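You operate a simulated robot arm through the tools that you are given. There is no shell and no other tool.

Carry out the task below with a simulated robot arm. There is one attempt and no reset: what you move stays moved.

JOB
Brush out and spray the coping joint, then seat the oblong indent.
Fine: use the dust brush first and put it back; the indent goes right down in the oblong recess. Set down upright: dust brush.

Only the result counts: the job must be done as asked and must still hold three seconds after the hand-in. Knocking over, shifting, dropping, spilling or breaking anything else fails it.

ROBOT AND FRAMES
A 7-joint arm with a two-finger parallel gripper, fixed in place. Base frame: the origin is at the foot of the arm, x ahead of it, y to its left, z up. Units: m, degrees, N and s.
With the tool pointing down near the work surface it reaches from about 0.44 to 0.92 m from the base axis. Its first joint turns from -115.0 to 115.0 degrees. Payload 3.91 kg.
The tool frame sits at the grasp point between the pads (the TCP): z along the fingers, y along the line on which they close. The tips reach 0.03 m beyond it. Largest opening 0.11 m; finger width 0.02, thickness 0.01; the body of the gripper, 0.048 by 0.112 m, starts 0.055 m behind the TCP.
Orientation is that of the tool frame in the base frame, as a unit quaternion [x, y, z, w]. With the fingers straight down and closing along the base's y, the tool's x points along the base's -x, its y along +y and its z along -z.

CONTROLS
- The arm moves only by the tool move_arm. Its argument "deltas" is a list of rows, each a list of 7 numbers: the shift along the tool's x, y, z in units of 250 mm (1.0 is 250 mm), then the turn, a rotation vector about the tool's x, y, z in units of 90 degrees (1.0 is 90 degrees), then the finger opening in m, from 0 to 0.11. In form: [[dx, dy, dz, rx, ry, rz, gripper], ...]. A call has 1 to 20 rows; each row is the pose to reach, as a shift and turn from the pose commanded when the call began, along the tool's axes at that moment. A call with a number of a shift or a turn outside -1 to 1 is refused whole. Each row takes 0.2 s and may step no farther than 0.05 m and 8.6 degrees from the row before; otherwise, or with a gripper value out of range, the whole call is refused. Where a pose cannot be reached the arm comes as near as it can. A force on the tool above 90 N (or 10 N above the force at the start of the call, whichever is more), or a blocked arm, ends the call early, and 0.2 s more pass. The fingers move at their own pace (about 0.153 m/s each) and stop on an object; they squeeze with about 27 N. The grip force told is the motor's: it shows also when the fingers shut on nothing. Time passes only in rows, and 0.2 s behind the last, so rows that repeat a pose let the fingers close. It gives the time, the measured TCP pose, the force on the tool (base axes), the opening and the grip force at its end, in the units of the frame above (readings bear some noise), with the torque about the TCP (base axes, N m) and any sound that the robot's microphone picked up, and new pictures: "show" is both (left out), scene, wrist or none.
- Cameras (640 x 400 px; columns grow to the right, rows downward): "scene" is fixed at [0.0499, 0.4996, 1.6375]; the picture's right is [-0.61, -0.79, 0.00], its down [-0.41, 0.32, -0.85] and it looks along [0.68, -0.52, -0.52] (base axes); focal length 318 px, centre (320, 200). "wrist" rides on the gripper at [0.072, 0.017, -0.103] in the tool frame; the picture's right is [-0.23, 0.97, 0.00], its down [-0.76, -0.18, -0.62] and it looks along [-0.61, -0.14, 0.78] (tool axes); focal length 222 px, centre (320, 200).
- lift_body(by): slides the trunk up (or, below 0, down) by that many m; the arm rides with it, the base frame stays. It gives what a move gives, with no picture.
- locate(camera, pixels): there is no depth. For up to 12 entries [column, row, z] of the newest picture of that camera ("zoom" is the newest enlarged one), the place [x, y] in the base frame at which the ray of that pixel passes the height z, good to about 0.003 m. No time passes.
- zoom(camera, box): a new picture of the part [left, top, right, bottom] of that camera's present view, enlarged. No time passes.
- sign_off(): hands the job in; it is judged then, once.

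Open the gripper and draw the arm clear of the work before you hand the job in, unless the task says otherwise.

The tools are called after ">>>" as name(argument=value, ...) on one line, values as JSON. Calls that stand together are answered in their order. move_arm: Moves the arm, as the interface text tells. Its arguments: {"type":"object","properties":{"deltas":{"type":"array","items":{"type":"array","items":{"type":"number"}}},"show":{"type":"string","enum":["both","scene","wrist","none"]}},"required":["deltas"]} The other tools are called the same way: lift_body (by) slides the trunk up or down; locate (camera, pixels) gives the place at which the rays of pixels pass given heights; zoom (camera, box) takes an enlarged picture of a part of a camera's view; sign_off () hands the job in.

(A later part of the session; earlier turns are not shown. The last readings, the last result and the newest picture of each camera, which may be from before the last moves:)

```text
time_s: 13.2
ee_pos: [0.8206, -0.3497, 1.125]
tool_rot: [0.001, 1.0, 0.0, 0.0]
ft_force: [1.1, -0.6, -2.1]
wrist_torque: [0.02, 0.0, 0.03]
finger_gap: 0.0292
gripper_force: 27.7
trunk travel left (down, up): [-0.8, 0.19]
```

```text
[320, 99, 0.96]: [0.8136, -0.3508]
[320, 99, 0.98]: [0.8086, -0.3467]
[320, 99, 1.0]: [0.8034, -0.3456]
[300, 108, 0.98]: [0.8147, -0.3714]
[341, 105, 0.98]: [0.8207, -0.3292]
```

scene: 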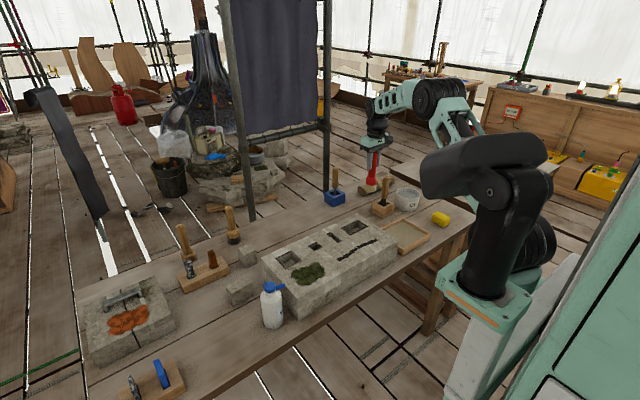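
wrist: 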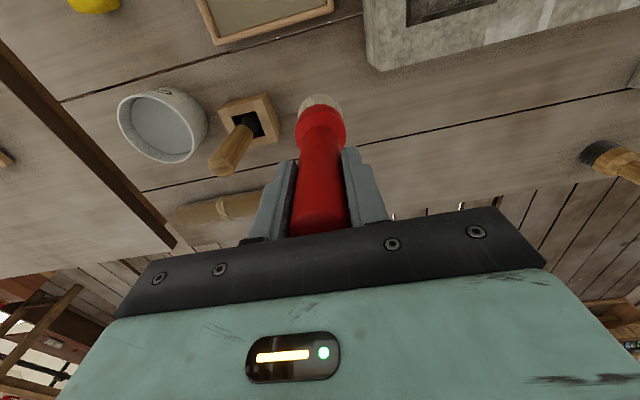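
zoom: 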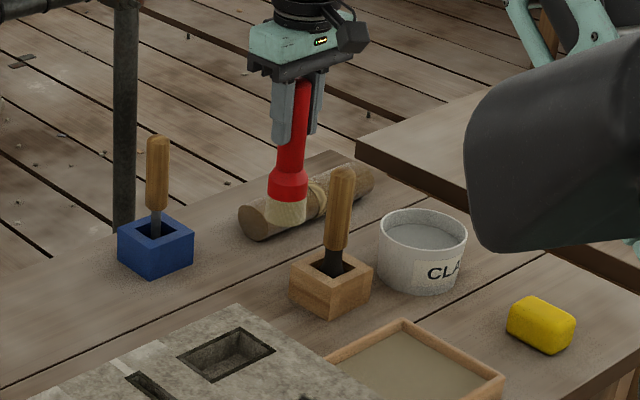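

The bristle end is about 0.135 below the TCP, so contact with the joint should come near TCP z ≈ 1.055. I move over the joint's -y end (0.640, -0.205).

>>> move_arm(deltas=[[0.12, 0.095, 0, 0, 0, 0, 0], [0.24, 0.19, 0, 0, 0, 0, 0], [0.36, 0.285, 0, 0, 0, 0, 0], [0.48, 0.38, 0, 0, 0, 0, 0], [0.6, 0.475, 0, 0, 0, 0, 0], [0.73, 0.574, 0, 0, 0, 0, 0], [0.73, 0.574, 0.12, 0, 0, 0, 0], [0.73, 0.574, 0.2, 0, 0, 0, 0], [0.73, 0.574, 0.2, 0, 0, 0, 0]])

>>> zoom(camera="scene", box=[300, 170, 440, 290])

>>> zoom(camera="wrist", box=[200, 0, 520, 200])

```text
time_s: 15.2
ee_pos: [0.6399, -0.2044, 1.0713]
tool_rot: [0.0, 1.0, 0.0, 0.0]
ft_force: [0.4, -0.4, -1.7]
wrist_torque: [-0.01, 0.03, -0.02]
finger_gap: 0.0294
gripper_force: 26.8
trunk travel left (down, up): [-0.8, 0.19]
```

scene: 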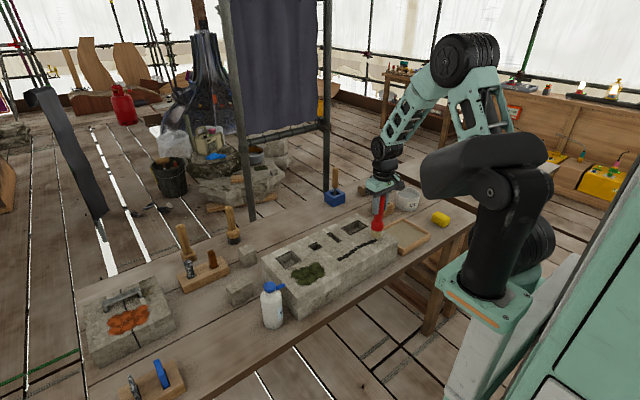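
wrist: 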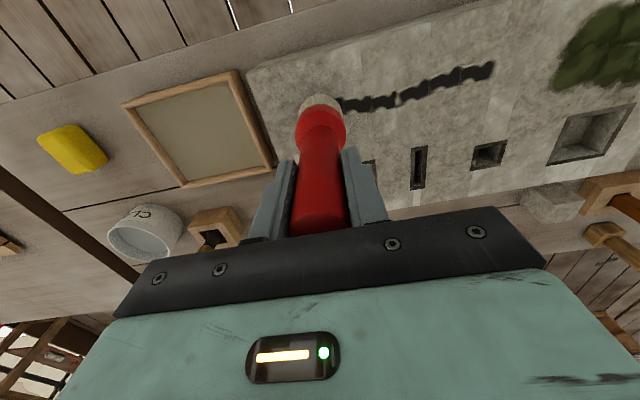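

```text
3.33 times, centred on (370, 230) of scene
```

zoom: 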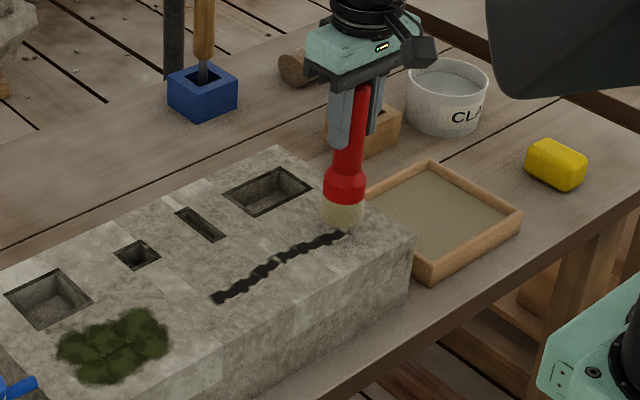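

```text
2.00 times, centred on (360, 100) of wrist
```

zoom: 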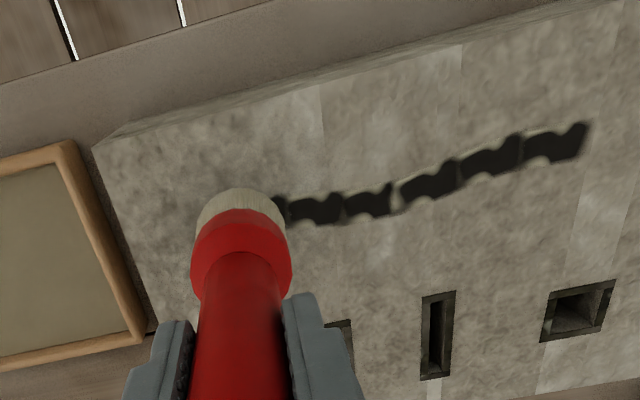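

The bristles hover just above the joint's -y end. I lower in small steps watching for contact force.

>>> move_arm(deltas=[[0, 0, 0.02, 0, 0, 0, 0], [0, 0, 0.035, 0, 0, 0, 0], [0, 0, 0.05, 0, 0, 0, 0], [0, 0, 0.05, 0, 0, 0, 0]], show="none")

>>> move_arm(deltas=[[0, 0, 0.008, 0, 0, 0, 0], [0, 0, 0.012, 0, 0, 0, 0], [0, 0, 0.012, 0, 0, 0, 0]], show="none")

>>> zoom(camera="scene", box=[340, 190, 410, 260])

```text
time_s: 16.2
ee_pos: [0.6403, -0.2064, 1.0596]
tool_rot: [0.0, 1.0, 0.0, 0.0]
ft_force: [0.3, 0.1, -2.0]
wrist_torque: [-0.02, 0.0, -0.01]
finger_gap: 0.029
gripper_force: 26.8
trunk travel left (down, up): [-0.8, 0.19]
```

```text
time_s: 17.0
ee_pos: [0.6407, -0.2043, 1.0575]
tool_rot: [0.0, 1.0, 0.0, 0.0]
ft_force: [0.4, 0.0, -1.2]
wrist_torque: [-0.01, -0.02, -0.02]
finger_gap: 0.0291
gripper_force: 26.4
trunk travel left (down, up): [-0.8, 0.19]
```

```text
5.71 times, centred on (375, 225) of scene
```

zoom: 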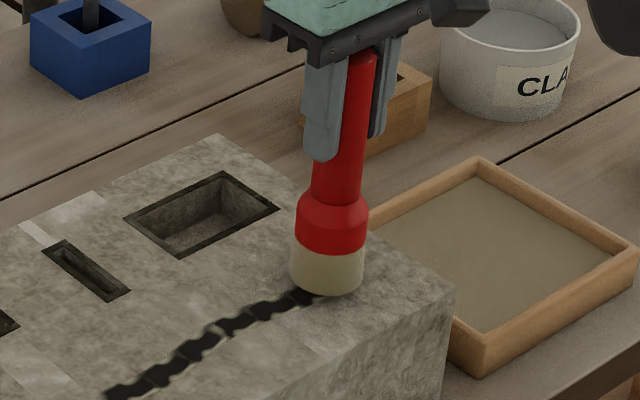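

No firm contact yet at commanded z ≈ 1.056. I continue in 2 mm steps.

>>> move_arm(deltas=[[0, 0, 0.008, 0, 0, 0, 0], [0, 0, 0.008, 0, 0, 0, 0]], show="none")

>>> move_arm(deltas=[[0, 0, 0.008, 0, 0, 0, 0], [0, 0, 0.008, 0, 0, 0, 0]], show="none")

>>> zoom(camera="scene", box=[340, 190, 410, 260])

```text
time_s: 17.6
ee_pos: [0.6406, -0.2047, 1.0548]
tool_rot: [-0.001, 1.0, 0.0, 0.0]
ft_force: [0.4, -0.2, -1.8]
wrist_torque: [-0.01, -0.01, 0.0]
finger_gap: 0.0293
gripper_force: 26.7
trunk travel left (down, up): [-0.8, 0.19]
```

```text
time_s: 18.2
ee_pos: [0.6401, -0.2061, 1.053]
tool_rot: [0.0, 1.0, 0.001, 0.001]
ft_force: [-0.6, 0.3, -1.4]
wrist_torque: [0.03, 0.0, -0.01]
finger_gap: 0.0293
gripper_force: 27.1
trunk travel left (down, up): [-0.8, 0.19]
```

```text
5.71 times, centred on (375, 225) of scene
```

zoom: 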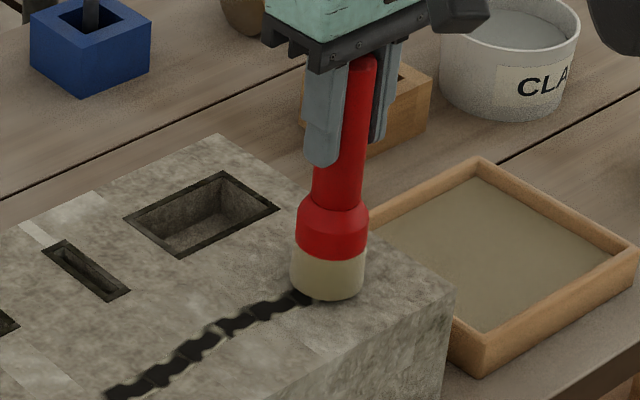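

Still about -1.5 N (just weight) at z 1.052. I keep lowering in 2 mm steps.

>>> move_arm(deltas=[[0, 0, 0.008, 0, 0, 0, 0], [0, 0, 0.008, 0, 0, 0, 0]], show="none")

>>> move_arm(deltas=[[0, 0, 0.008, 0, 0, 0, 0], [0, 0, 0.008, 0, 0, 0, 0]], show="none")

>>> zoom(camera="scene", box=[340, 190, 410, 260])

```text
time_s: 18.8
ee_pos: [0.6393, -0.2043, 1.0519]
tool_rot: [0.0, 1.0, 0.001, 0.0]
ft_force: [0.5, 0.9, -1.2]
wrist_torque: [-0.01, -0.02, -0.01]
finger_gap: 0.0292
gripper_force: 26.5
trunk travel left (down, up): [-0.8, 0.19]
```

```text
time_s: 19.4
ee_pos: [0.6385, -0.2048, 1.05]
tool_rot: [0.0, 1.0, -0.001, 0.0]
ft_force: [0.1, -0.6, -1.5]
wrist_torque: [0.02, 0.01, -0.02]
finger_gap: 0.0293
gripper_force: 26.4
trunk travel left (down, up): [-0.8, 0.19]
```

```text
5.71 times, centred on (375, 225) of scene
```

zoom: 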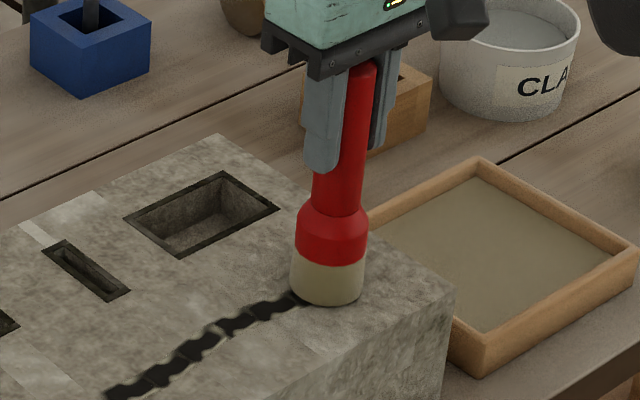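

Still free at z 1.048; no sound, no force. I lower further with a stop on force.

>>> move_arm(deltas=[[0, 0, 0.008, 0, 0, 0, 0], [0, 0, 0.008, 0, 0, 0, 0]], show="none")

>>> move_arm(deltas=[[0, 0, 0.008, 0, 0, 0, 0], [0, 0, 0.008, 0, 0, 0, 0]], show="none")

>>> move_arm(deltas=[[0, 0, 0.008, 0, 0, 0, 0], [0, 0, 0.008, 0, 0, 0, 0]], show="none")

>>> zoom(camera="scene", box=[340, 190, 410, 260])

```text
time_s: 20.0
ee_pos: [0.64, -0.2044, 1.0474]
tool_rot: [-0.001, 1.0, 0.0, 0.0]
ft_force: [0.0, 0.1, -1.4]
wrist_torque: [0.02, -0.02, 0.01]
finger_gap: 0.0291
gripper_force: 27.3
trunk travel left (down, up): [-0.8, 0.19]
```

```text
time_s: 20.6
ee_pos: [0.641, -0.2048, 1.0466]
tool_rot: [0.0, 1.0, 0.0, 0.002]
ft_force: [-2.7, -0.2, 23.2]
wrist_torque: [0.05, 0.26, 0.01]
finger_gap: 0.0293
gripper_force: 26.9
trunk travel left (down, up): [-0.8, 0.19]
```

```text
time_s: 21.2
ee_pos: [0.6393, -0.2043, 1.044]
tool_rot: [0.0, 1.0, 0.0, 0.002]
ft_force: [2.9, -0.1, 22.3]
wrist_torque: [0.02, -0.28, 0.04]
finger_gap: 0.0292
gripper_force: 26.9
trunk travel left (down, up): [-0.8, 0.19]
```

```text
5.71 times, centred on (375, 225) of scene
```

zoom: 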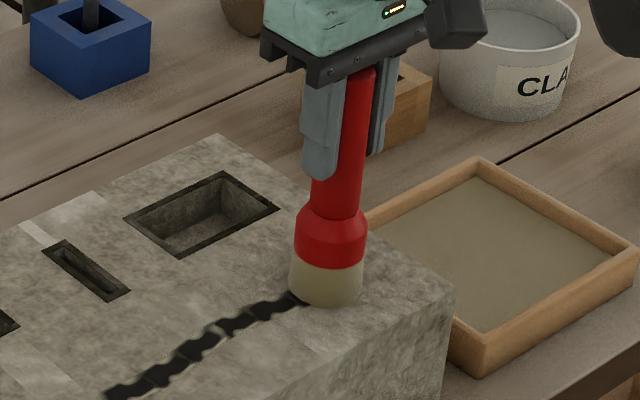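

Contact came at TCP z ≈ 1.045 with 22 N — stiffer than wanted. I back off in 1 mm steps to get light contact.

>>> move_arm(deltas=[[0, 0, -0.004, 0, 0, 0, 0], [0, 0, -0.004, 0, 0, 0, 0]], show="none")

>>> move_arm(deltas=[[0, 0, -0.003, 0, 0, 0, 0], [0, 0, -0.003, 0, 0, 0, 0]], show="scene")

```text
time_s: 21.8
ee_pos: [0.6393, -0.2057, 1.0436]
tool_rot: [0.001, 1.0, 0.0, 0.001]
ft_force: [5.9, 1.3, 13.2]
wrist_torque: [-0.02, -0.76, -0.02]
finger_gap: 0.0294
gripper_force: 27.0
trunk travel left (down, up): [-0.8, 0.19]
```

```text
time_s: 22.4
ee_pos: [0.6384, -0.2054, 1.0442]
tool_rot: [-0.001, 1.0, 0.0, -0.002]
ft_force: [2.7, 0.5, 3.0]
wrist_torque: [0.03, -0.31, 0.03]
finger_gap: 0.0294
gripper_force: 26.6
trunk travel left (down, up): [-0.8, 0.19]
```

scene: 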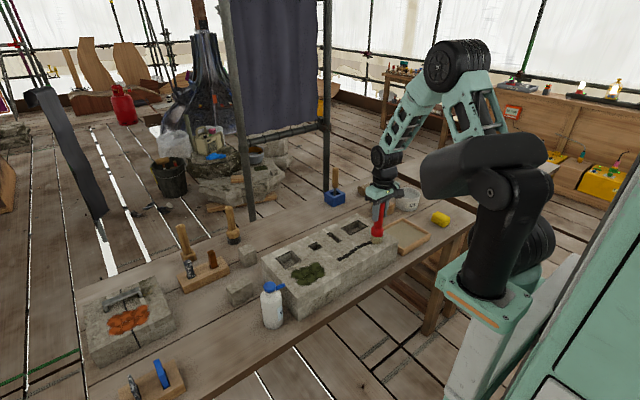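

Light contact (~4–5 N). I sweep the bristles along the joint toward +y, following its line.

>>> move_arm(deltas=[[-0.003, 0.06, 0.001, 0, 0, 0, 0], [-0.006, 0.12, 0.001, 0, 0, 0, 0], [-0.009, 0.18, 0.001, 0, 0, 0, 0], [-0.012, 0.24, 0.001, 0, 0, 0, 0], [-0.014, 0.3, 0.001, 0, 0, 0, 0], [-0.014, 0.3, 0.001, 0, 0, 0, 0]])

>>> zoom(camera="scene", box=[320, 190, 410, 270])

```text
time_s: 23.8
ee_pos: [0.6419, -0.1298, 1.0442]
tool_rot: [0.0, 1.0, 0.0, 0.0]
ft_force: [1.4, 0.5, -1.0]
wrist_torque: [0.01, 0.04, 0.02]
finger_gap: 0.029
gripper_force: 26.8
trunk travel left (down, up): [-0.8, 0.19]
```

scene: 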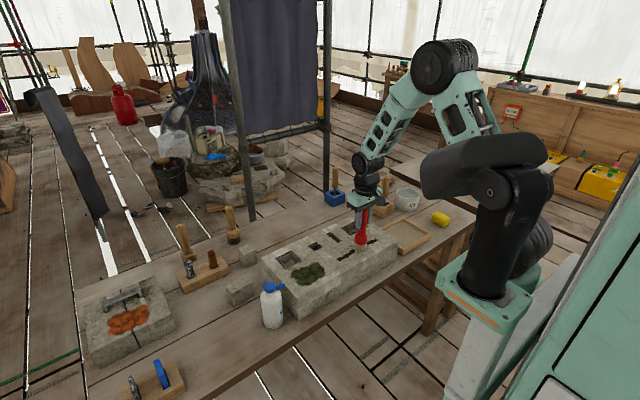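
wrist: 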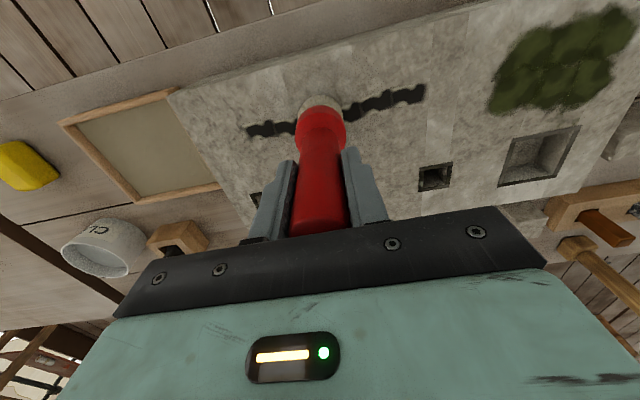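

```text
5.00 times, centred on (365, 230) of scene
```

zoom: 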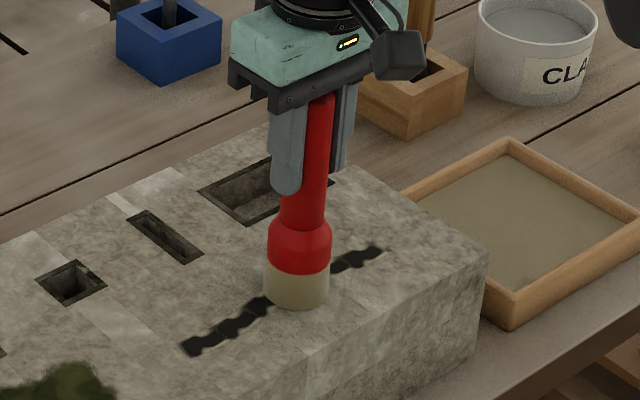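

The dirt still shows and contact seems to have gone light (-1.0 N). I press slightly lower and check the force.

>>> move_arm(deltas=[[0, 0, 0.003, 0, 0, 0, 0], [0, 0, 0.003, 0, 0, 0, 0]], show="none")

>>> move_arm(deltas=[[0, 0, 0.003, 0, 0, 0, 0], [0, 0, 0.003, 0, 0, 0, 0]], show="none")

```text
time_s: 24.4
ee_pos: [0.6418, -0.1305, 1.0443]
tool_rot: [0.0, 1.0, 0.0, 0.0]
ft_force: [-1.0, 1.2, 4.0]
wrist_torque: [0.06, 0.21, -0.01]
finger_gap: 0.0293
gripper_force: 26.8
trunk travel left (down, up): [-0.8, 0.19]
```

```text
time_s: 25.0
ee_pos: [0.6427, -0.1291, 1.0448]
tool_rot: [0.0, 1.0, 0.001, 0.0]
ft_force: [-3.2, 2.8, 18.3]
wrist_torque: [0.16, 0.54, 0.01]
finger_gap: 0.0293
gripper_force: 26.7
trunk travel left (down, up): [-0.8, 0.19]
```

Contact is now ~20 N; I ease up by 0.5 mm and sweep to the +y end, then back to the -y end.

>>> move_arm(deltas=[[0, 0, -0.002, 0, 0, 0, 0], [-0.002, 0.06, -0.002, 0, 0, 0, 0], [-0.005, 0.12, -0.002, 0, 0, 0, 0], [-0.008, 0.18, -0.002, 0, 0, 0, 0], [-0.011, 0.24, -0.002, 0, 0, 0, 0], [-0.014, 0.3, -0.002, 0, 0, 0, 0], [-0.018, 0.36, -0.002, 0, 0, 0, 0], [-0.018, 0.42, -0.002, 0, 0, 0, 0], [-0.018, 0.42, -0.002, 0, 0, 0, 0]])

>>> zoom(camera="scene", box=[320, 190, 410, 270])

```text
time_s: 27.0
ee_pos: [0.6471, -0.0255, 1.043]
tool_rot: [0.0, 1.0, -0.001, 0.0]
ft_force: [-0.8, -5.9, 16.5]
wrist_torque: [-0.63, -0.06, 0.01]
finger_gap: 0.0291
gripper_force: 27.6
trunk travel left (down, up): [-0.8, 0.19]
```

scene: 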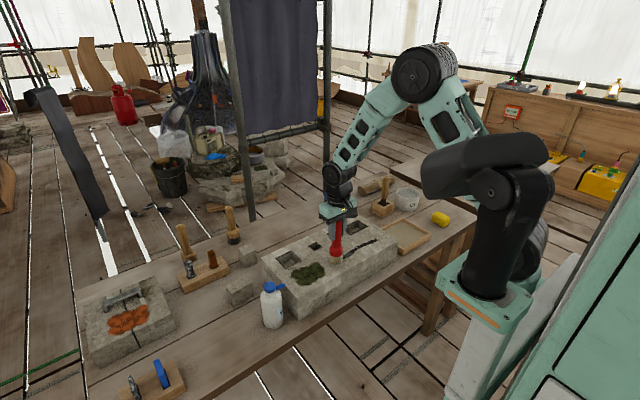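
wrist: 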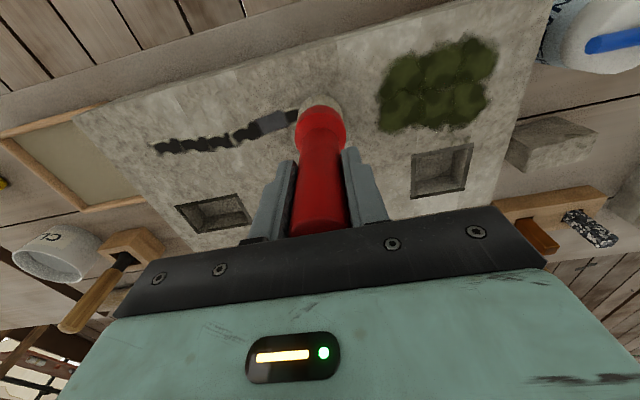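

```text
5.00 times, centred on (365, 230) of scene
```

zoom: 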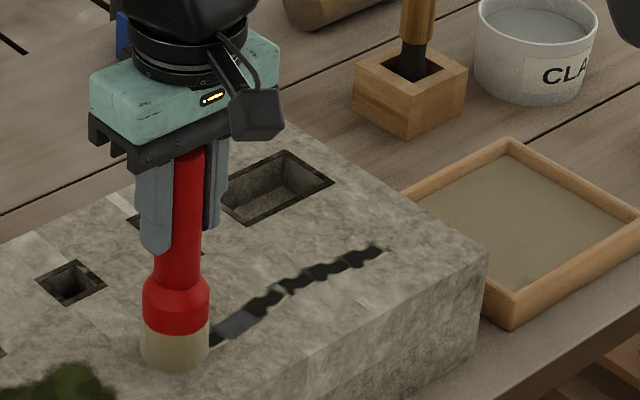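

The brushed part is turning lighter grey (wrist ~ (272, 122)), so pressure around 15 N works. I sweep slowly back to the -y end at the same height.

>>> move_arm(deltas=[[0.003, -0.06, 0, 0, 0, 0, 0], [0.006, -0.12, 0, 0, 0, 0, 0], [0.009, -0.18, 0, 0, 0, 0, 0], [0.012, -0.24, 0, 0, 0, 0, 0], [0.015, -0.3, 0, 0, 0, 0, 0], [0.018, -0.36, 0, 0, 0, 0, 0], [0.021, -0.42, 0, 0, 0, 0, 0], [0.024, -0.48, 0, 0, 0, 0, 0], [0.026, -0.54, 0, 0, 0, 0, 0], [0.028, -0.6, 0, 0, 0, 0, 0], [0.03, -0.66, 0, 0, 0, 0, 0], [0.032, -0.72, 0, 0, 0, 0, 0], [0.032, -0.76, 0, 0, 0, 0, 0]])

>>> zoom(camera="scene", box=[320, 190, 410, 270])

>>> zoom(camera="wrist", box=[240, 0, 560, 200])

```text
time_s: 29.8
ee_pos: [0.64, -0.2146, 1.0447]
tool_rot: [0.001, 1.0, 0.0, 0.0]
ft_force: [-0.7, 0.0, -1.4]
wrist_torque: [0.01, -0.02, 0.0]
finger_gap: 0.0293
gripper_force: 27.2
trunk travel left (down, up): [-0.8, 0.19]
```

scene: 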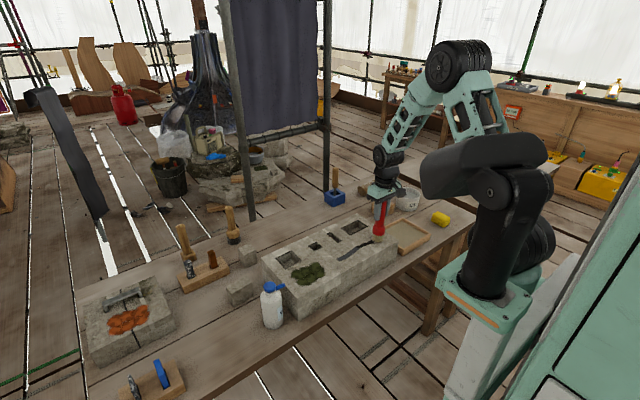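
wrist: 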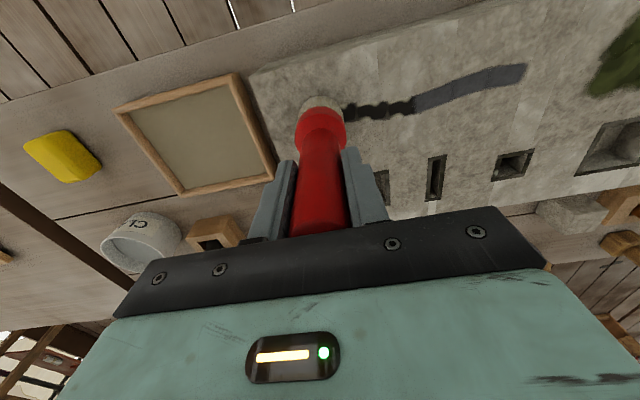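

```text
5.00 times, centred on (365, 230) of scene
```

zoom: 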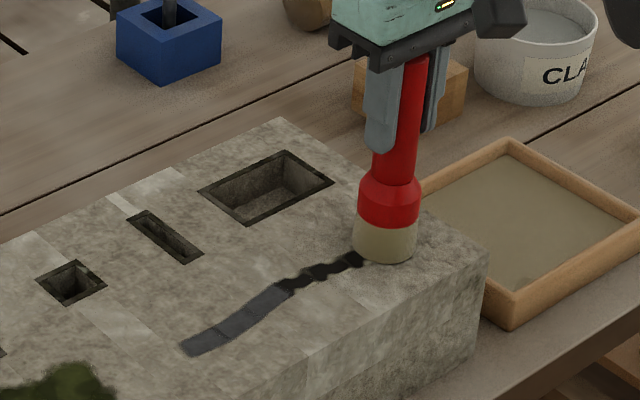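

```text
2.00 times, centred on (400, 100) of wrist
```

zoom: 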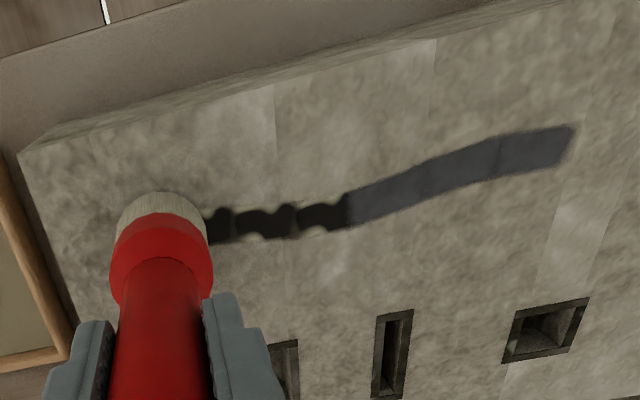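

Three of six segments are clean (grey); the three at the -y end remain since contact was lost there. I lower ~1 mm, check the force and sweep that part.

>>> move_arm(deltas=[[0, 0, 0.004, 0, 0, 0, 0], [0, 0, 0.004, 0, 0, 0, 0]], show="none")

```text
time_s: 30.4
ee_pos: [0.64, -0.2149, 1.0433]
tool_rot: [0.0, 1.0, 0.0, 0.0]
ft_force: [-0.6, 0.5, -1.3]
wrist_torque: [0.04, -0.01, 0.02]
finger_gap: 0.0294
gripper_force: 26.8
trunk travel left (down, up): [-0.8, 0.19]
```

>>> move_arm(deltas=[[0, 0, 0.004, 0, 0, 0, 0], [0, 0, 0.004, 0, 0, 0, 0]], show="none")

```text
time_s: 31.0
ee_pos: [0.6392, -0.2154, 1.0422]
tool_rot: [0.001, 1.0, 0.0, 0.0]
ft_force: [0.1, -0.1, 3.2]
wrist_torque: [-0.08, 0.11, 0.05]
finger_gap: 0.0294
gripper_force: 27.4
trunk travel left (down, up): [-0.8, 0.19]
```

Contact is starting (~5 N at z 1.041). I press 0.7 mm more and sweep toward +y over the remaining three segments.

>>> move_arm(deltas=[[0, 0, 0.003, 0, 0, 0, 0], [-0.003, 0.06, 0.003, 0, 0, 0, 0], [-0.006, 0.12, 0.003, 0, 0, 0, 0], [-0.008, 0.18, 0.002, 0, 0, 0, 0], [-0.01, 0.24, 0.002, 0, 0, 0, 0], [-0.012, 0.3, 0.001, 0, 0, 0, 0], [-0.015, 0.36, 0.0, 0, 0, 0, 0], [-0.018, 0.42, 0.0, 0, 0, 0, 0], [-0.02, 0.46, 0.0, 0, 0, 0, 0]])

>>> zoom(camera="scene", box=[320, 190, 410, 270])

>>> zoom(camera="wrist", box=[180, 0, 500, 200])

```text
time_s: 33.0
ee_pos: [0.6444, -0.1021, 1.0425]
tool_rot: [0.0, 1.0, 0.0, 0.001]
ft_force: [0.6, -5.2, 11.9]
wrist_torque: [-0.34, 0.27, 0.1]
finger_gap: 0.0293
gripper_force: 27.1
trunk travel left (down, up): [-0.8, 0.19]
```

scene: 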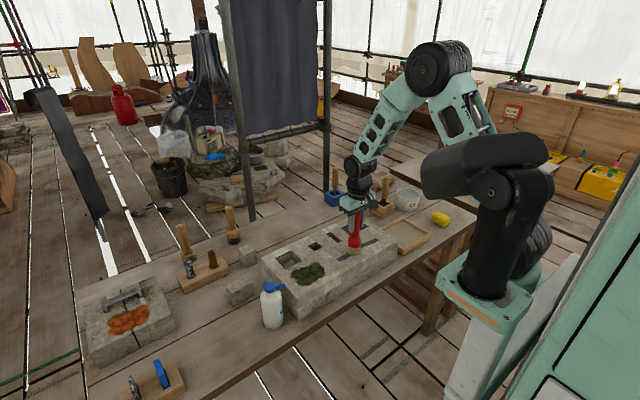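
wrist: 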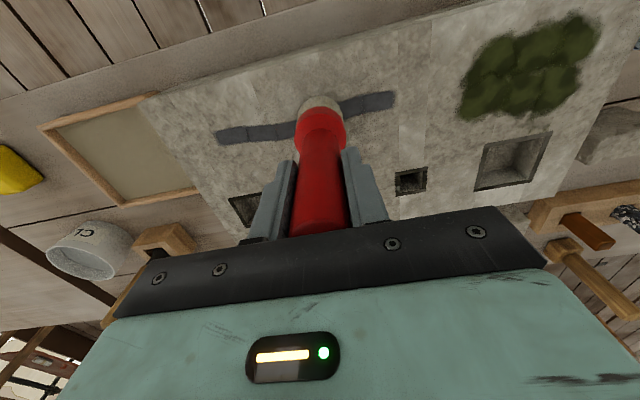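

```text
5.00 times, centred on (365, 230) of scene
```

zoom: 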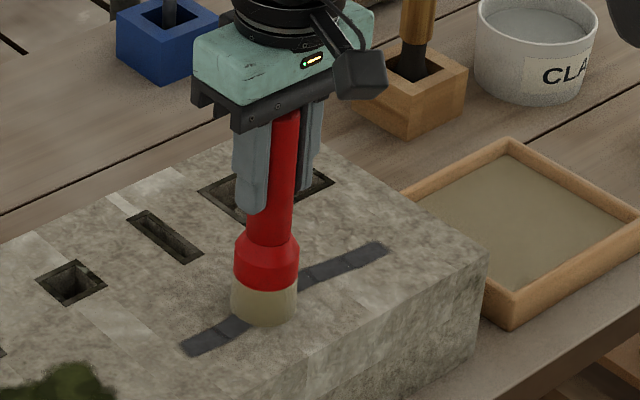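

```text
2.00 times, centred on (340, 100) of wrist
```

zoom: 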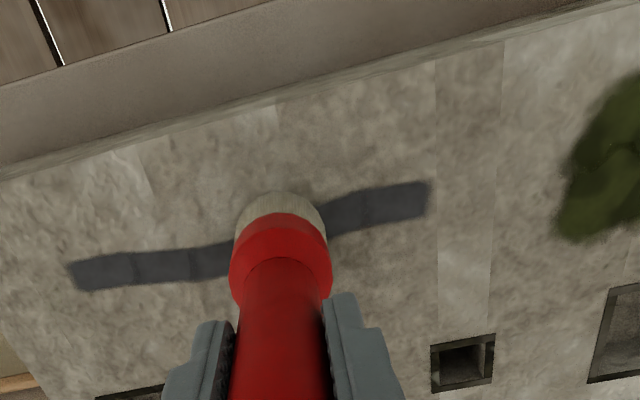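

All visible segments are now grey. I lift the brush clear and inspect the whole joint.

>>> move_arm(deltas=[[0, 0, -0.06, 0, 0, 0, 0], [0, 0, -0.2, 0, 0, 0, 0], [0, 0, -0.32, 0, 0, 0, 0]])

>>> zoom(camera="wrist", box=[180, 0, 500, 200])

>>> zoom(camera="scene", box=[320, 190, 410, 270])

```text
time_s: 33.8
ee_pos: [0.645, -0.0996, 1.1231]
tool_rot: [0.0, 1.0, -0.001, 0.001]
ft_force: [1.0, -0.2, -1.3]
wrist_torque: [0.04, -0.01, -0.02]
finger_gap: 0.0291
gripper_force: 27.2
trunk travel left (down, up): [-0.8, 0.19]
```

scene: 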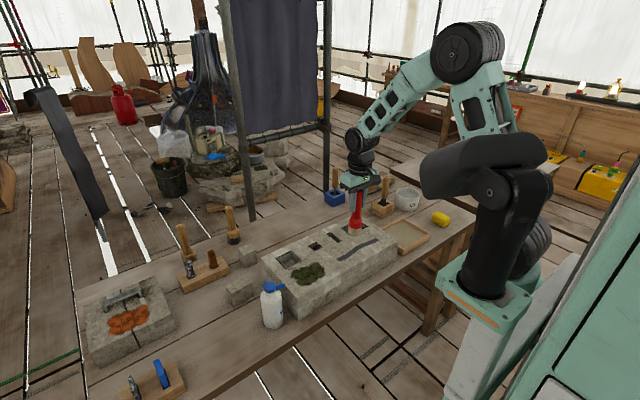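
wrist: 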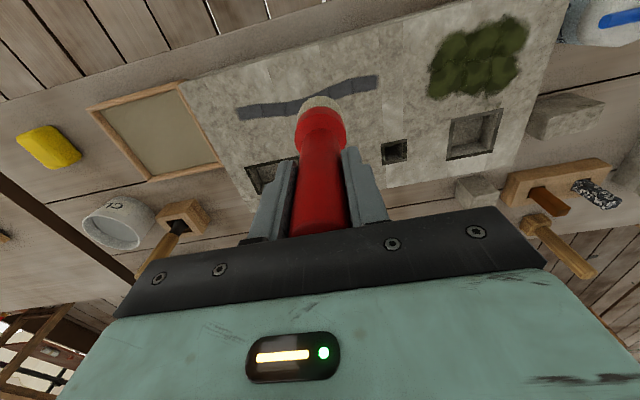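

```text
2.00 times, centred on (340, 100) of wrist
```

zoom: 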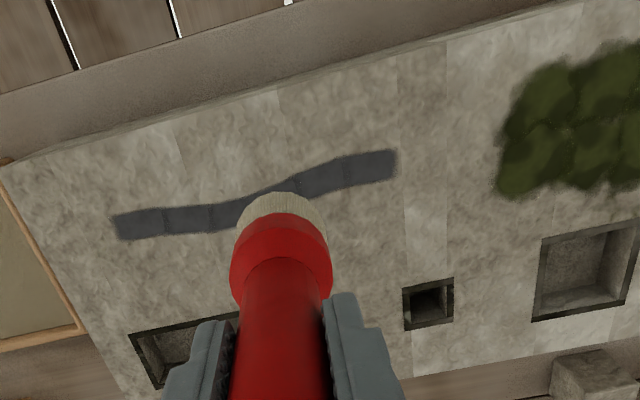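

```text
5.00 times, centred on (365, 230) of scene
```

zoom: 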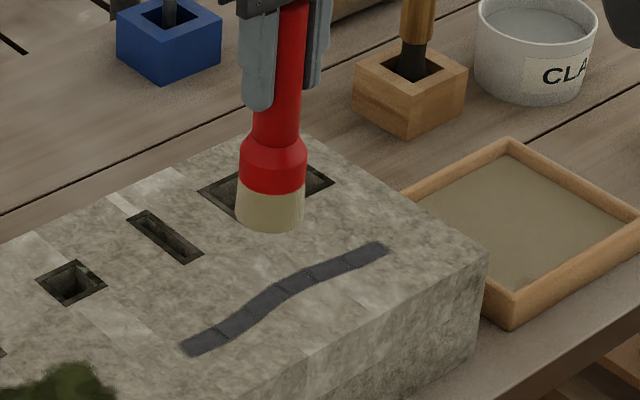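

The joint is fully brushed clean. Now I return the brush: travel at height back above its original spot (0.822, -0.349).

>>> move_arm(deltas=[[-0.1, -0.14, 0, 0, 0, 0, 0], [-0.2, -0.28, 0, 0, 0, 0, 0], [-0.3, -0.42, 0, 0, 0, 0, 0], [-0.4, -0.56, 0, 0, 0, 0, 0], [-0.5, -0.7, 0, 0, 0, 0, 0], [-0.6, -0.84, 0, 0, 0, 0, 0], [-0.71, -0.994, 0, 0, 0, 0, 0], [-0.71, -0.994, 0, 0, 0, 0, 0]])

>>> zoom(camera="scene", box=[320, 130, 440, 240])

```text
time_s: 35.6
ee_pos: [0.821, -0.3477, 1.121]
tool_rot: [-0.001, 1.0, 0.0, 0.0]
ft_force: [-0.8, 0.0, -1.7]
wrist_torque: [0.03, 0.01, -0.03]
finger_gap: 0.0295
gripper_force: 27.1
trunk travel left (down, up): [-0.8, 0.19]
```

scene: 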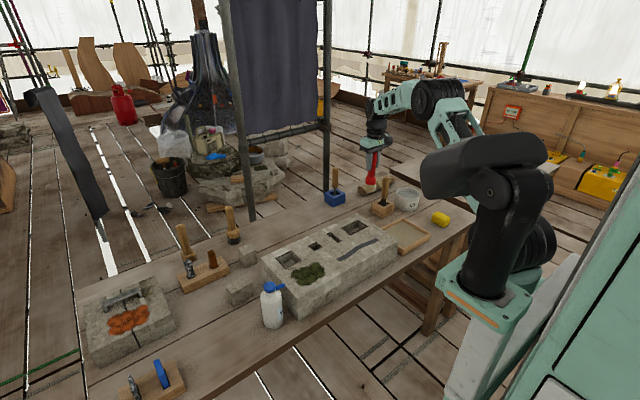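
wrist: 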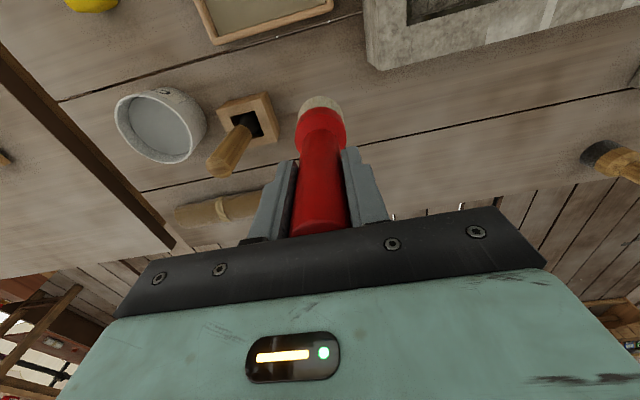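

```text
3.64 times, centred on (380, 185) of scene
```

zoom: 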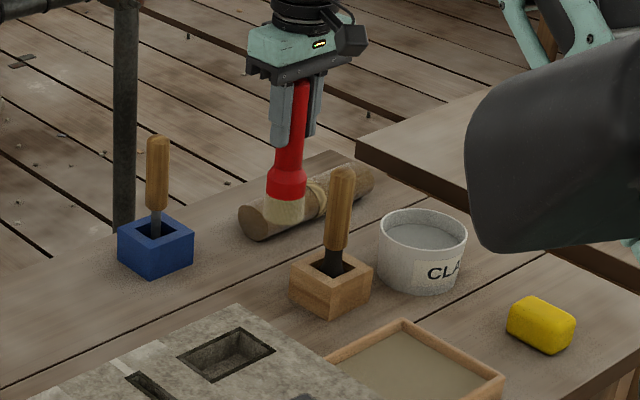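

The brush hangs straight above its original spot. I descend to just above the bench, then feel for contact.

>>> move_arm(deltas=[[0, 0, 0.15, 0, 0, 0, 0], [0, 0, 0.3, 0, 0, 0, 0], [0, 0, 0.45, 0, 0, 0, 0], [0, 0, 0.58, 0, 0, 0, 0], [0, 0, 0.66, 0, 0, 0, 0], [0, 0, 0.66, 0, 0, 0, 0]], show="none")

>>> move_arm(deltas=[[0, 0, 0.01, 0, 0, 0, 0], [0, 0, 0.02, 0, 0, 0, 0], [0, 0, 0.03, 0, 0, 0, 0], [0, 0, 0.03, 0, 0, 0, 0]], show="none")

```text
time_s: 37.0
ee_pos: [0.8233, -0.3492, 0.9576]
tool_rot: [0.0, 1.0, 0.0, 0.0]
ft_force: [0.0, 0.2, -2.1]
wrist_torque: [0.0, 0.03, -0.01]
finger_gap: 0.0295
gripper_force: 26.6
trunk travel left (down, up): [-0.8, 0.19]
```

```text
time_s: 38.0
ee_pos: [0.8234, -0.3491, 0.95]
tool_rot: [0.0, 1.0, 0.0, 0.0]
ft_force: [-0.2, -0.5, -1.1]
wrist_torque: [-0.02, 0.03, 0.0]
finger_gap: 0.0294
gripper_force: 26.9
trunk travel left (down, up): [-0.8, 0.19]
```

No contact yet at commanded z 0.948. I continue down in ~1–2 mm steps.

>>> move_arm(deltas=[[0, 0, 0.006, 0, 0, 0, 0], [0, 0, 0.01, 0, 0, 0, 0], [0, 0, 0.01, 0, 0, 0, 0]], show="none")

>>> move_arm(deltas=[[0, 0, 0.004, 0, 0, 0, 0], [0, 0, 0.004, 0, 0, 0, 0]], show="none")

```text
time_s: 38.8
ee_pos: [0.822, -0.3482, 0.9461]
tool_rot: [0.0, 1.0, 0.0, 0.0]
ft_force: [0.0, -0.3, -1.6]
wrist_torque: [-0.04, 0.01, 0.0]
finger_gap: 0.0295
gripper_force: 26.9
trunk travel left (down, up): [-0.8, 0.19]
```

```text
time_s: 39.4
ee_pos: [0.8229, -0.3498, 0.9461]
tool_rot: [0.001, 1.0, 0.0, 0.0]
ft_force: [1.0, 0.1, -1.9]
wrist_torque: [0.01, -0.01, -0.01]
finger_gap: 0.0295
gripper_force: 26.8
trunk travel left (down, up): [-0.8, 0.19]
```

>>> move_arm(deltas=[[0, 0, 0.004, 0, 0, 0, 0], [0, 0, 0.004, 0, 0, 0, 0]], show="none")

>>> move_arm(deltas=[[0, 0, 0.004, 0, 0, 0, 0], [0, 0, 0.004, 0, 0, 0, 0]], show="none")

```text
time_s: 40.0
ee_pos: [0.8224, -0.3484, 0.9441]
tool_rot: [0.001, 1.0, 0.001, 0.0]
ft_force: [0.1, 0.6, -2.0]
wrist_torque: [-0.03, 0.0, 0.0]
finger_gap: 0.0295
gripper_force: 27.3
trunk travel left (down, up): [-0.8, 0.19]
```

```text
time_s: 40.6
ee_pos: [0.8226, -0.3493, 0.9427]
tool_rot: [0.0, 1.0, 0.0, 0.001]
ft_force: [0.3, -0.4, -1.0]
wrist_torque: [0.03, -0.01, 0.02]
finger_gap: 0.0293
gripper_force: 26.7
trunk travel left (down, up): [-0.8, 0.19]
```

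Force is still just the brush's weight at z 0.943; I keep going in 1 mm steps.

>>> move_arm(deltas=[[0, 0, 0.004, 0, 0, 0, 0], [0, 0, 0.004, 0, 0, 0, 0]], show="none")

>>> move_arm(deltas=[[0, 0, 0.004, 0, 0, 0, 0], [0, 0, 0.004, 0, 0, 0, 0]], show="none")

>>> zoom(camera="scene", box=[350, 170, 400, 230])

```text
time_s: 41.2
ee_pos: [0.8231, -0.3476, 0.943]
tool_rot: [0.0, 1.0, 0.0, 0.0]
ft_force: [-1.3, 0.7, -1.8]
wrist_torque: [0.03, 0.02, 0.03]
finger_gap: 0.0297
gripper_force: 26.7
trunk travel left (down, up): [-0.8, 0.19]
```

```text
time_s: 41.8
ee_pos: [0.8236, -0.3489, 0.9425]
tool_rot: [0.0, 1.0, 0.0, 0.001]
ft_force: [1.1, -1.1, 3.0]
wrist_torque: [-0.04, 0.0, 0.05]
finger_gap: 0.0293
gripper_force: 26.9
trunk travel left (down, up): [-0.8, 0.19]
```

```text
6.67 times, centred on (375, 200) of scene
```

zoom: 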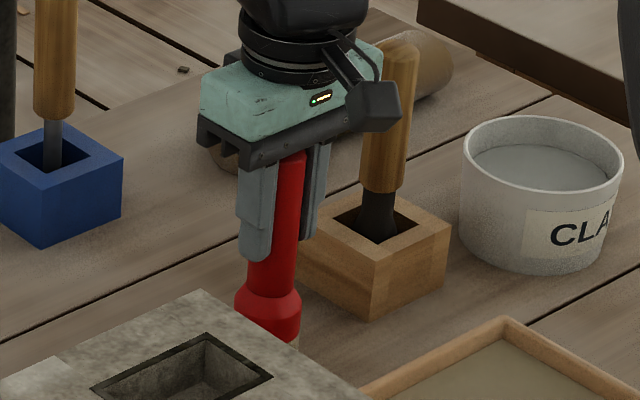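

Contact at z ≈ 0.941 (about 5 N) — the brush stands on the bench. I open the fingers in place and check before lifting.

>>> move_arm(deltas=[[0, 0, 0, 0, 0, 0, 0.034], [0, 0, 0, 0, 0, 0, 0.045], [0, 0, 0, 0, 0, 0, 0.06], [0, 0, 0, 0, 0, 0, 0.07], [0, 0, 0, 0, 0, 0, 0.07]])

>>> zoom(camera="scene", box=[350, 170, 400, 230])

```text
time_s: 43.0
ee_pos: [0.8227, -0.3486, 0.9417]
tool_rot: [0.0, 1.0, 0.0, 0.0]
ft_force: [-0.4, -0.1, 0.8]
wrist_torque: [0.01, 0.01, -0.02]
finger_gap: 0.0699
gripper_force: 0.0
trunk travel left (down, up): [-0.8, 0.19]
```

scene: 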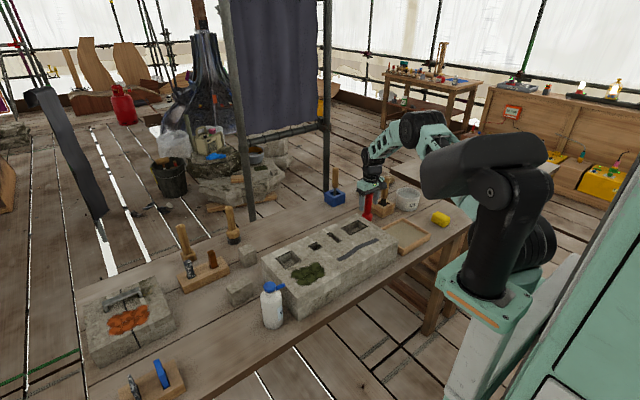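
wrist: 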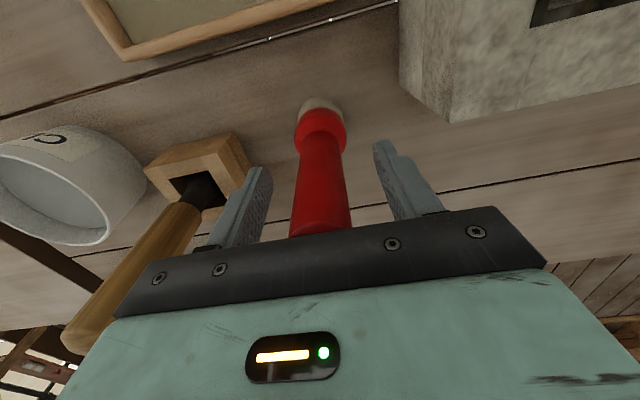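

```text
6.67 times, centred on (375, 200) of scene
```

zoom: 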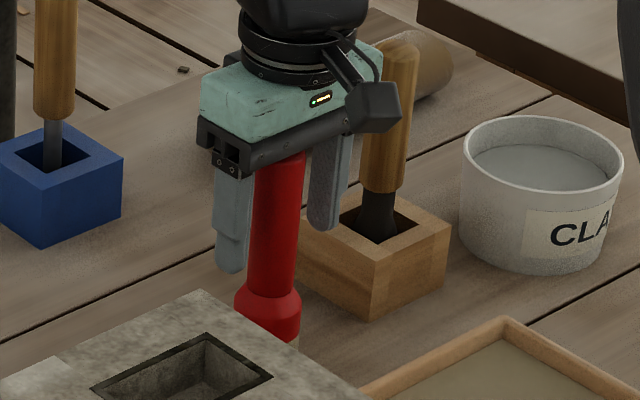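

The brush stands on its own between the open fingers. I raise the hand straight up 0.2 m.

>>> move_arm(deltas=[[0, 0, -0.1, 0, 0, 0, 0.07], [0, 0, -0.25, 0, 0, 0, 0.07], [0, 0, -0.44, 0, 0, 0, 0.07], [0, 0, -0.62, 0, 0, 0, 0.07], [0, 0, -0.8, 0, 0, 0, 0.07]])

>>> zoom(camera="scene", box=[350, 170, 400, 230])

```text
time_s: 44.2
ee_pos: [0.8201, -0.3479, 1.1427]
tool_rot: [0.0, 1.0, -0.001, 0.0]
ft_force: [0.0, 0.5, 0.6]
wrist_torque: [0.01, 0.03, -0.02]
finger_gap: 0.07
gripper_force: 0.1
trunk travel left (down, up): [-0.8, 0.19]
```

scene: 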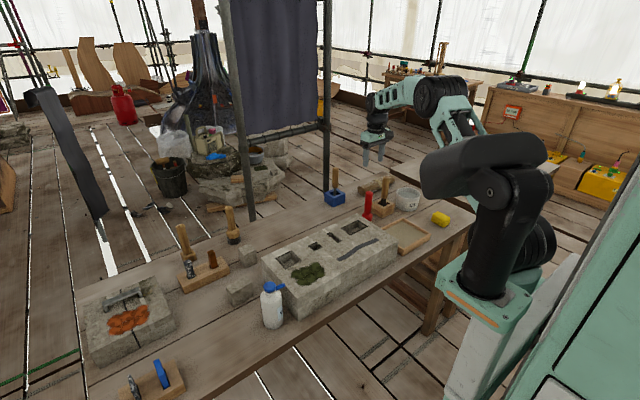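
wrist: 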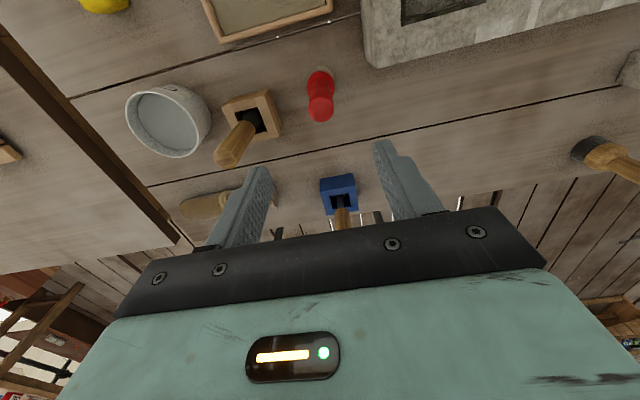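

```text
6.67 times, centred on (375, 200) of scene
```

zoom: 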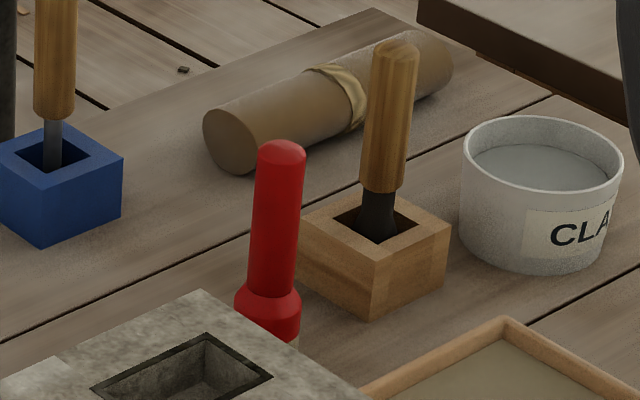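

The dust brush stands upright in its place. Now I travel high over to the bottle for a close look at its cap and spout.

>>> move_arm(deltas=[[0.08, 0.17, 0, 0, 0, 0, 0.07], [0.16, 0.34, 0, 0, 0, 0, 0.07], [0.24, 0.51, 0, 0, 0, 0, 0.07], [0.32, 0.68, 0, 0, 0, 0, 0.07], [0.4, 0.85, 0, 0, 0, 0, 0.07], [0.45, 1.0, 0, 0, 0, 0, 0.07]], show="none")

>>> move_arm(deltas=[[0.08, 0.17, 0, 0, 0, 0, 0.07], [0.16, 0.34, 0, 0, 0, 0, 0.07], [0.24, 0.51, 0, 0, 0, 0, 0.07], [0.32, 0.68, 0, 0, 0, 0, 0.07], [0.4, 0.85, 0, 0, 0, 0, 0.09], [0.45, 1.0, 0, 0, 0, 0, 0.11]], show="none")

>>> move_arm(deltas=[[0.0, 0.15, 0.0, 0, 0, 0, 0.11], [0.0, 0.3, 0, 0, 0, 0, 0.11], [0.0, 0.3, 0, 0, 0, 0, 0.11]])

>>> zoom(camera="wrist", box=[250, 60, 410, 180])

```text
time_s: 45.6
ee_pos: [0.7102, -0.0992, 1.1424]
tool_rot: [0.0, 1.0, 0.0, -0.001]
ft_force: [-0.6, -0.1, -0.1]
wrist_torque: [0.04, 0.0, -0.01]
finger_gap: 0.0697
gripper_force: 0.1
trunk travel left (down, up): [-0.8, 0.19]
```

```text
time_s: 47.0
ee_pos: [0.5969, 0.1547, 1.142]
tool_rot: [0.001, 1.0, 0.001, 0.0]
ft_force: [-0.1, -0.8, -0.5]
wrist_torque: [0.05, 0.02, -0.01]
finger_gap: 0.1098
gripper_force: 0.0
trunk travel left (down, up): [-0.8, 0.19]
```

```text
time_s: 47.8
ee_pos: [0.5974, 0.2272, 1.1426]
tool_rot: [0.001, 1.0, 0.0, 0.0]
ft_force: [-0.1, -0.2, 0.1]
wrist_torque: [-0.01, 0.0, -0.02]
finger_gap: 0.1101
gripper_force: 0.1
trunk travel left (down, up): [-0.8, 0.19]
```

scene: 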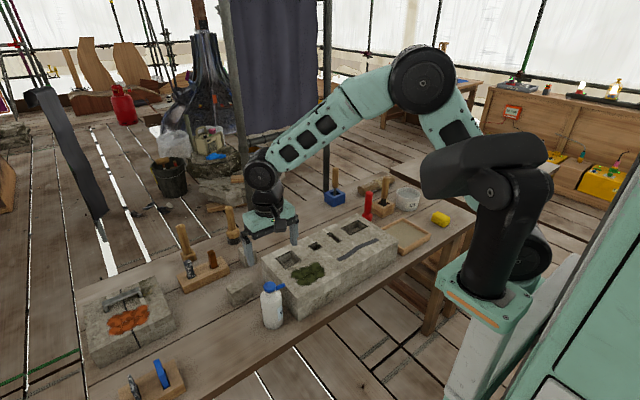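
wrist: 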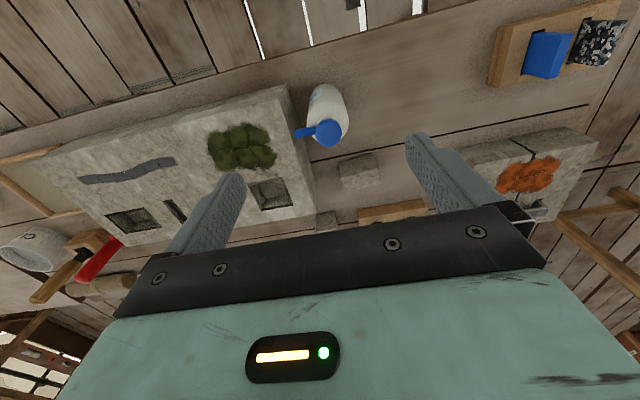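

```text
3.33 times, centred on (330, 120) of wrist
```

zoom: 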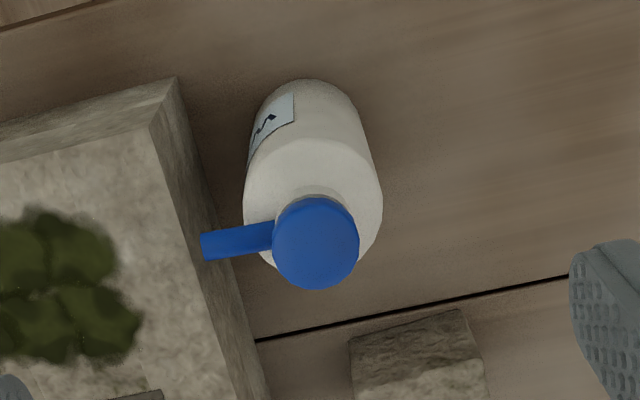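

The bottle has a blue cap with a tube spout pointing to -y. I need precise geometry: bottle body sides, spout and the block's side face near it.

>>> locate(camera="wrist", pixels=[[279, 97.5, 0.92], [287, 84, 0.92], [296, 132, 0.965], [315, 130, 0.965], [329, 133, 0.98], [307, 115, 0.87], [349, 115, 0.87], [328, 85, 0.825], [325, 133, 0.98], [289, 195, 0.92], [314, 205, 0.92]])

>>> zoom(camera="scene", box=[250, 265, 310, 340])

```text
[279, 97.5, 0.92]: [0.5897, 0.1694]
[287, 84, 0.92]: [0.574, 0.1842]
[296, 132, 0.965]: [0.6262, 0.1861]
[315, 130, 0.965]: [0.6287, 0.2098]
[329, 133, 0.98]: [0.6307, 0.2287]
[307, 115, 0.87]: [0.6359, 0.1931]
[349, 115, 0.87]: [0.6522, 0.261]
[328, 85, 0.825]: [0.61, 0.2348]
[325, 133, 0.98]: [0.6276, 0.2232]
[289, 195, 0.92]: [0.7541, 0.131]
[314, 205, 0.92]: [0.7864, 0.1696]
```

```text
5.33 times, centred on (280, 302) of scene
```

zoom: 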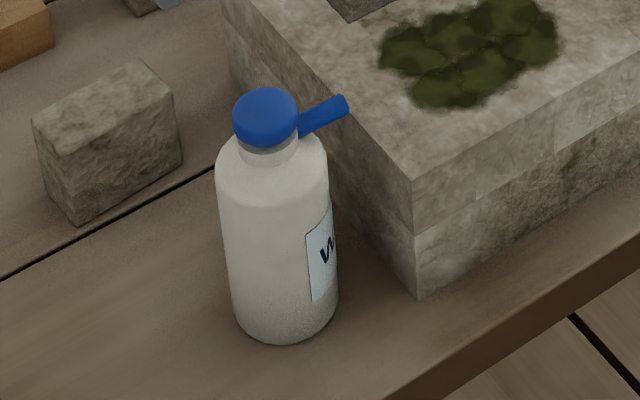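

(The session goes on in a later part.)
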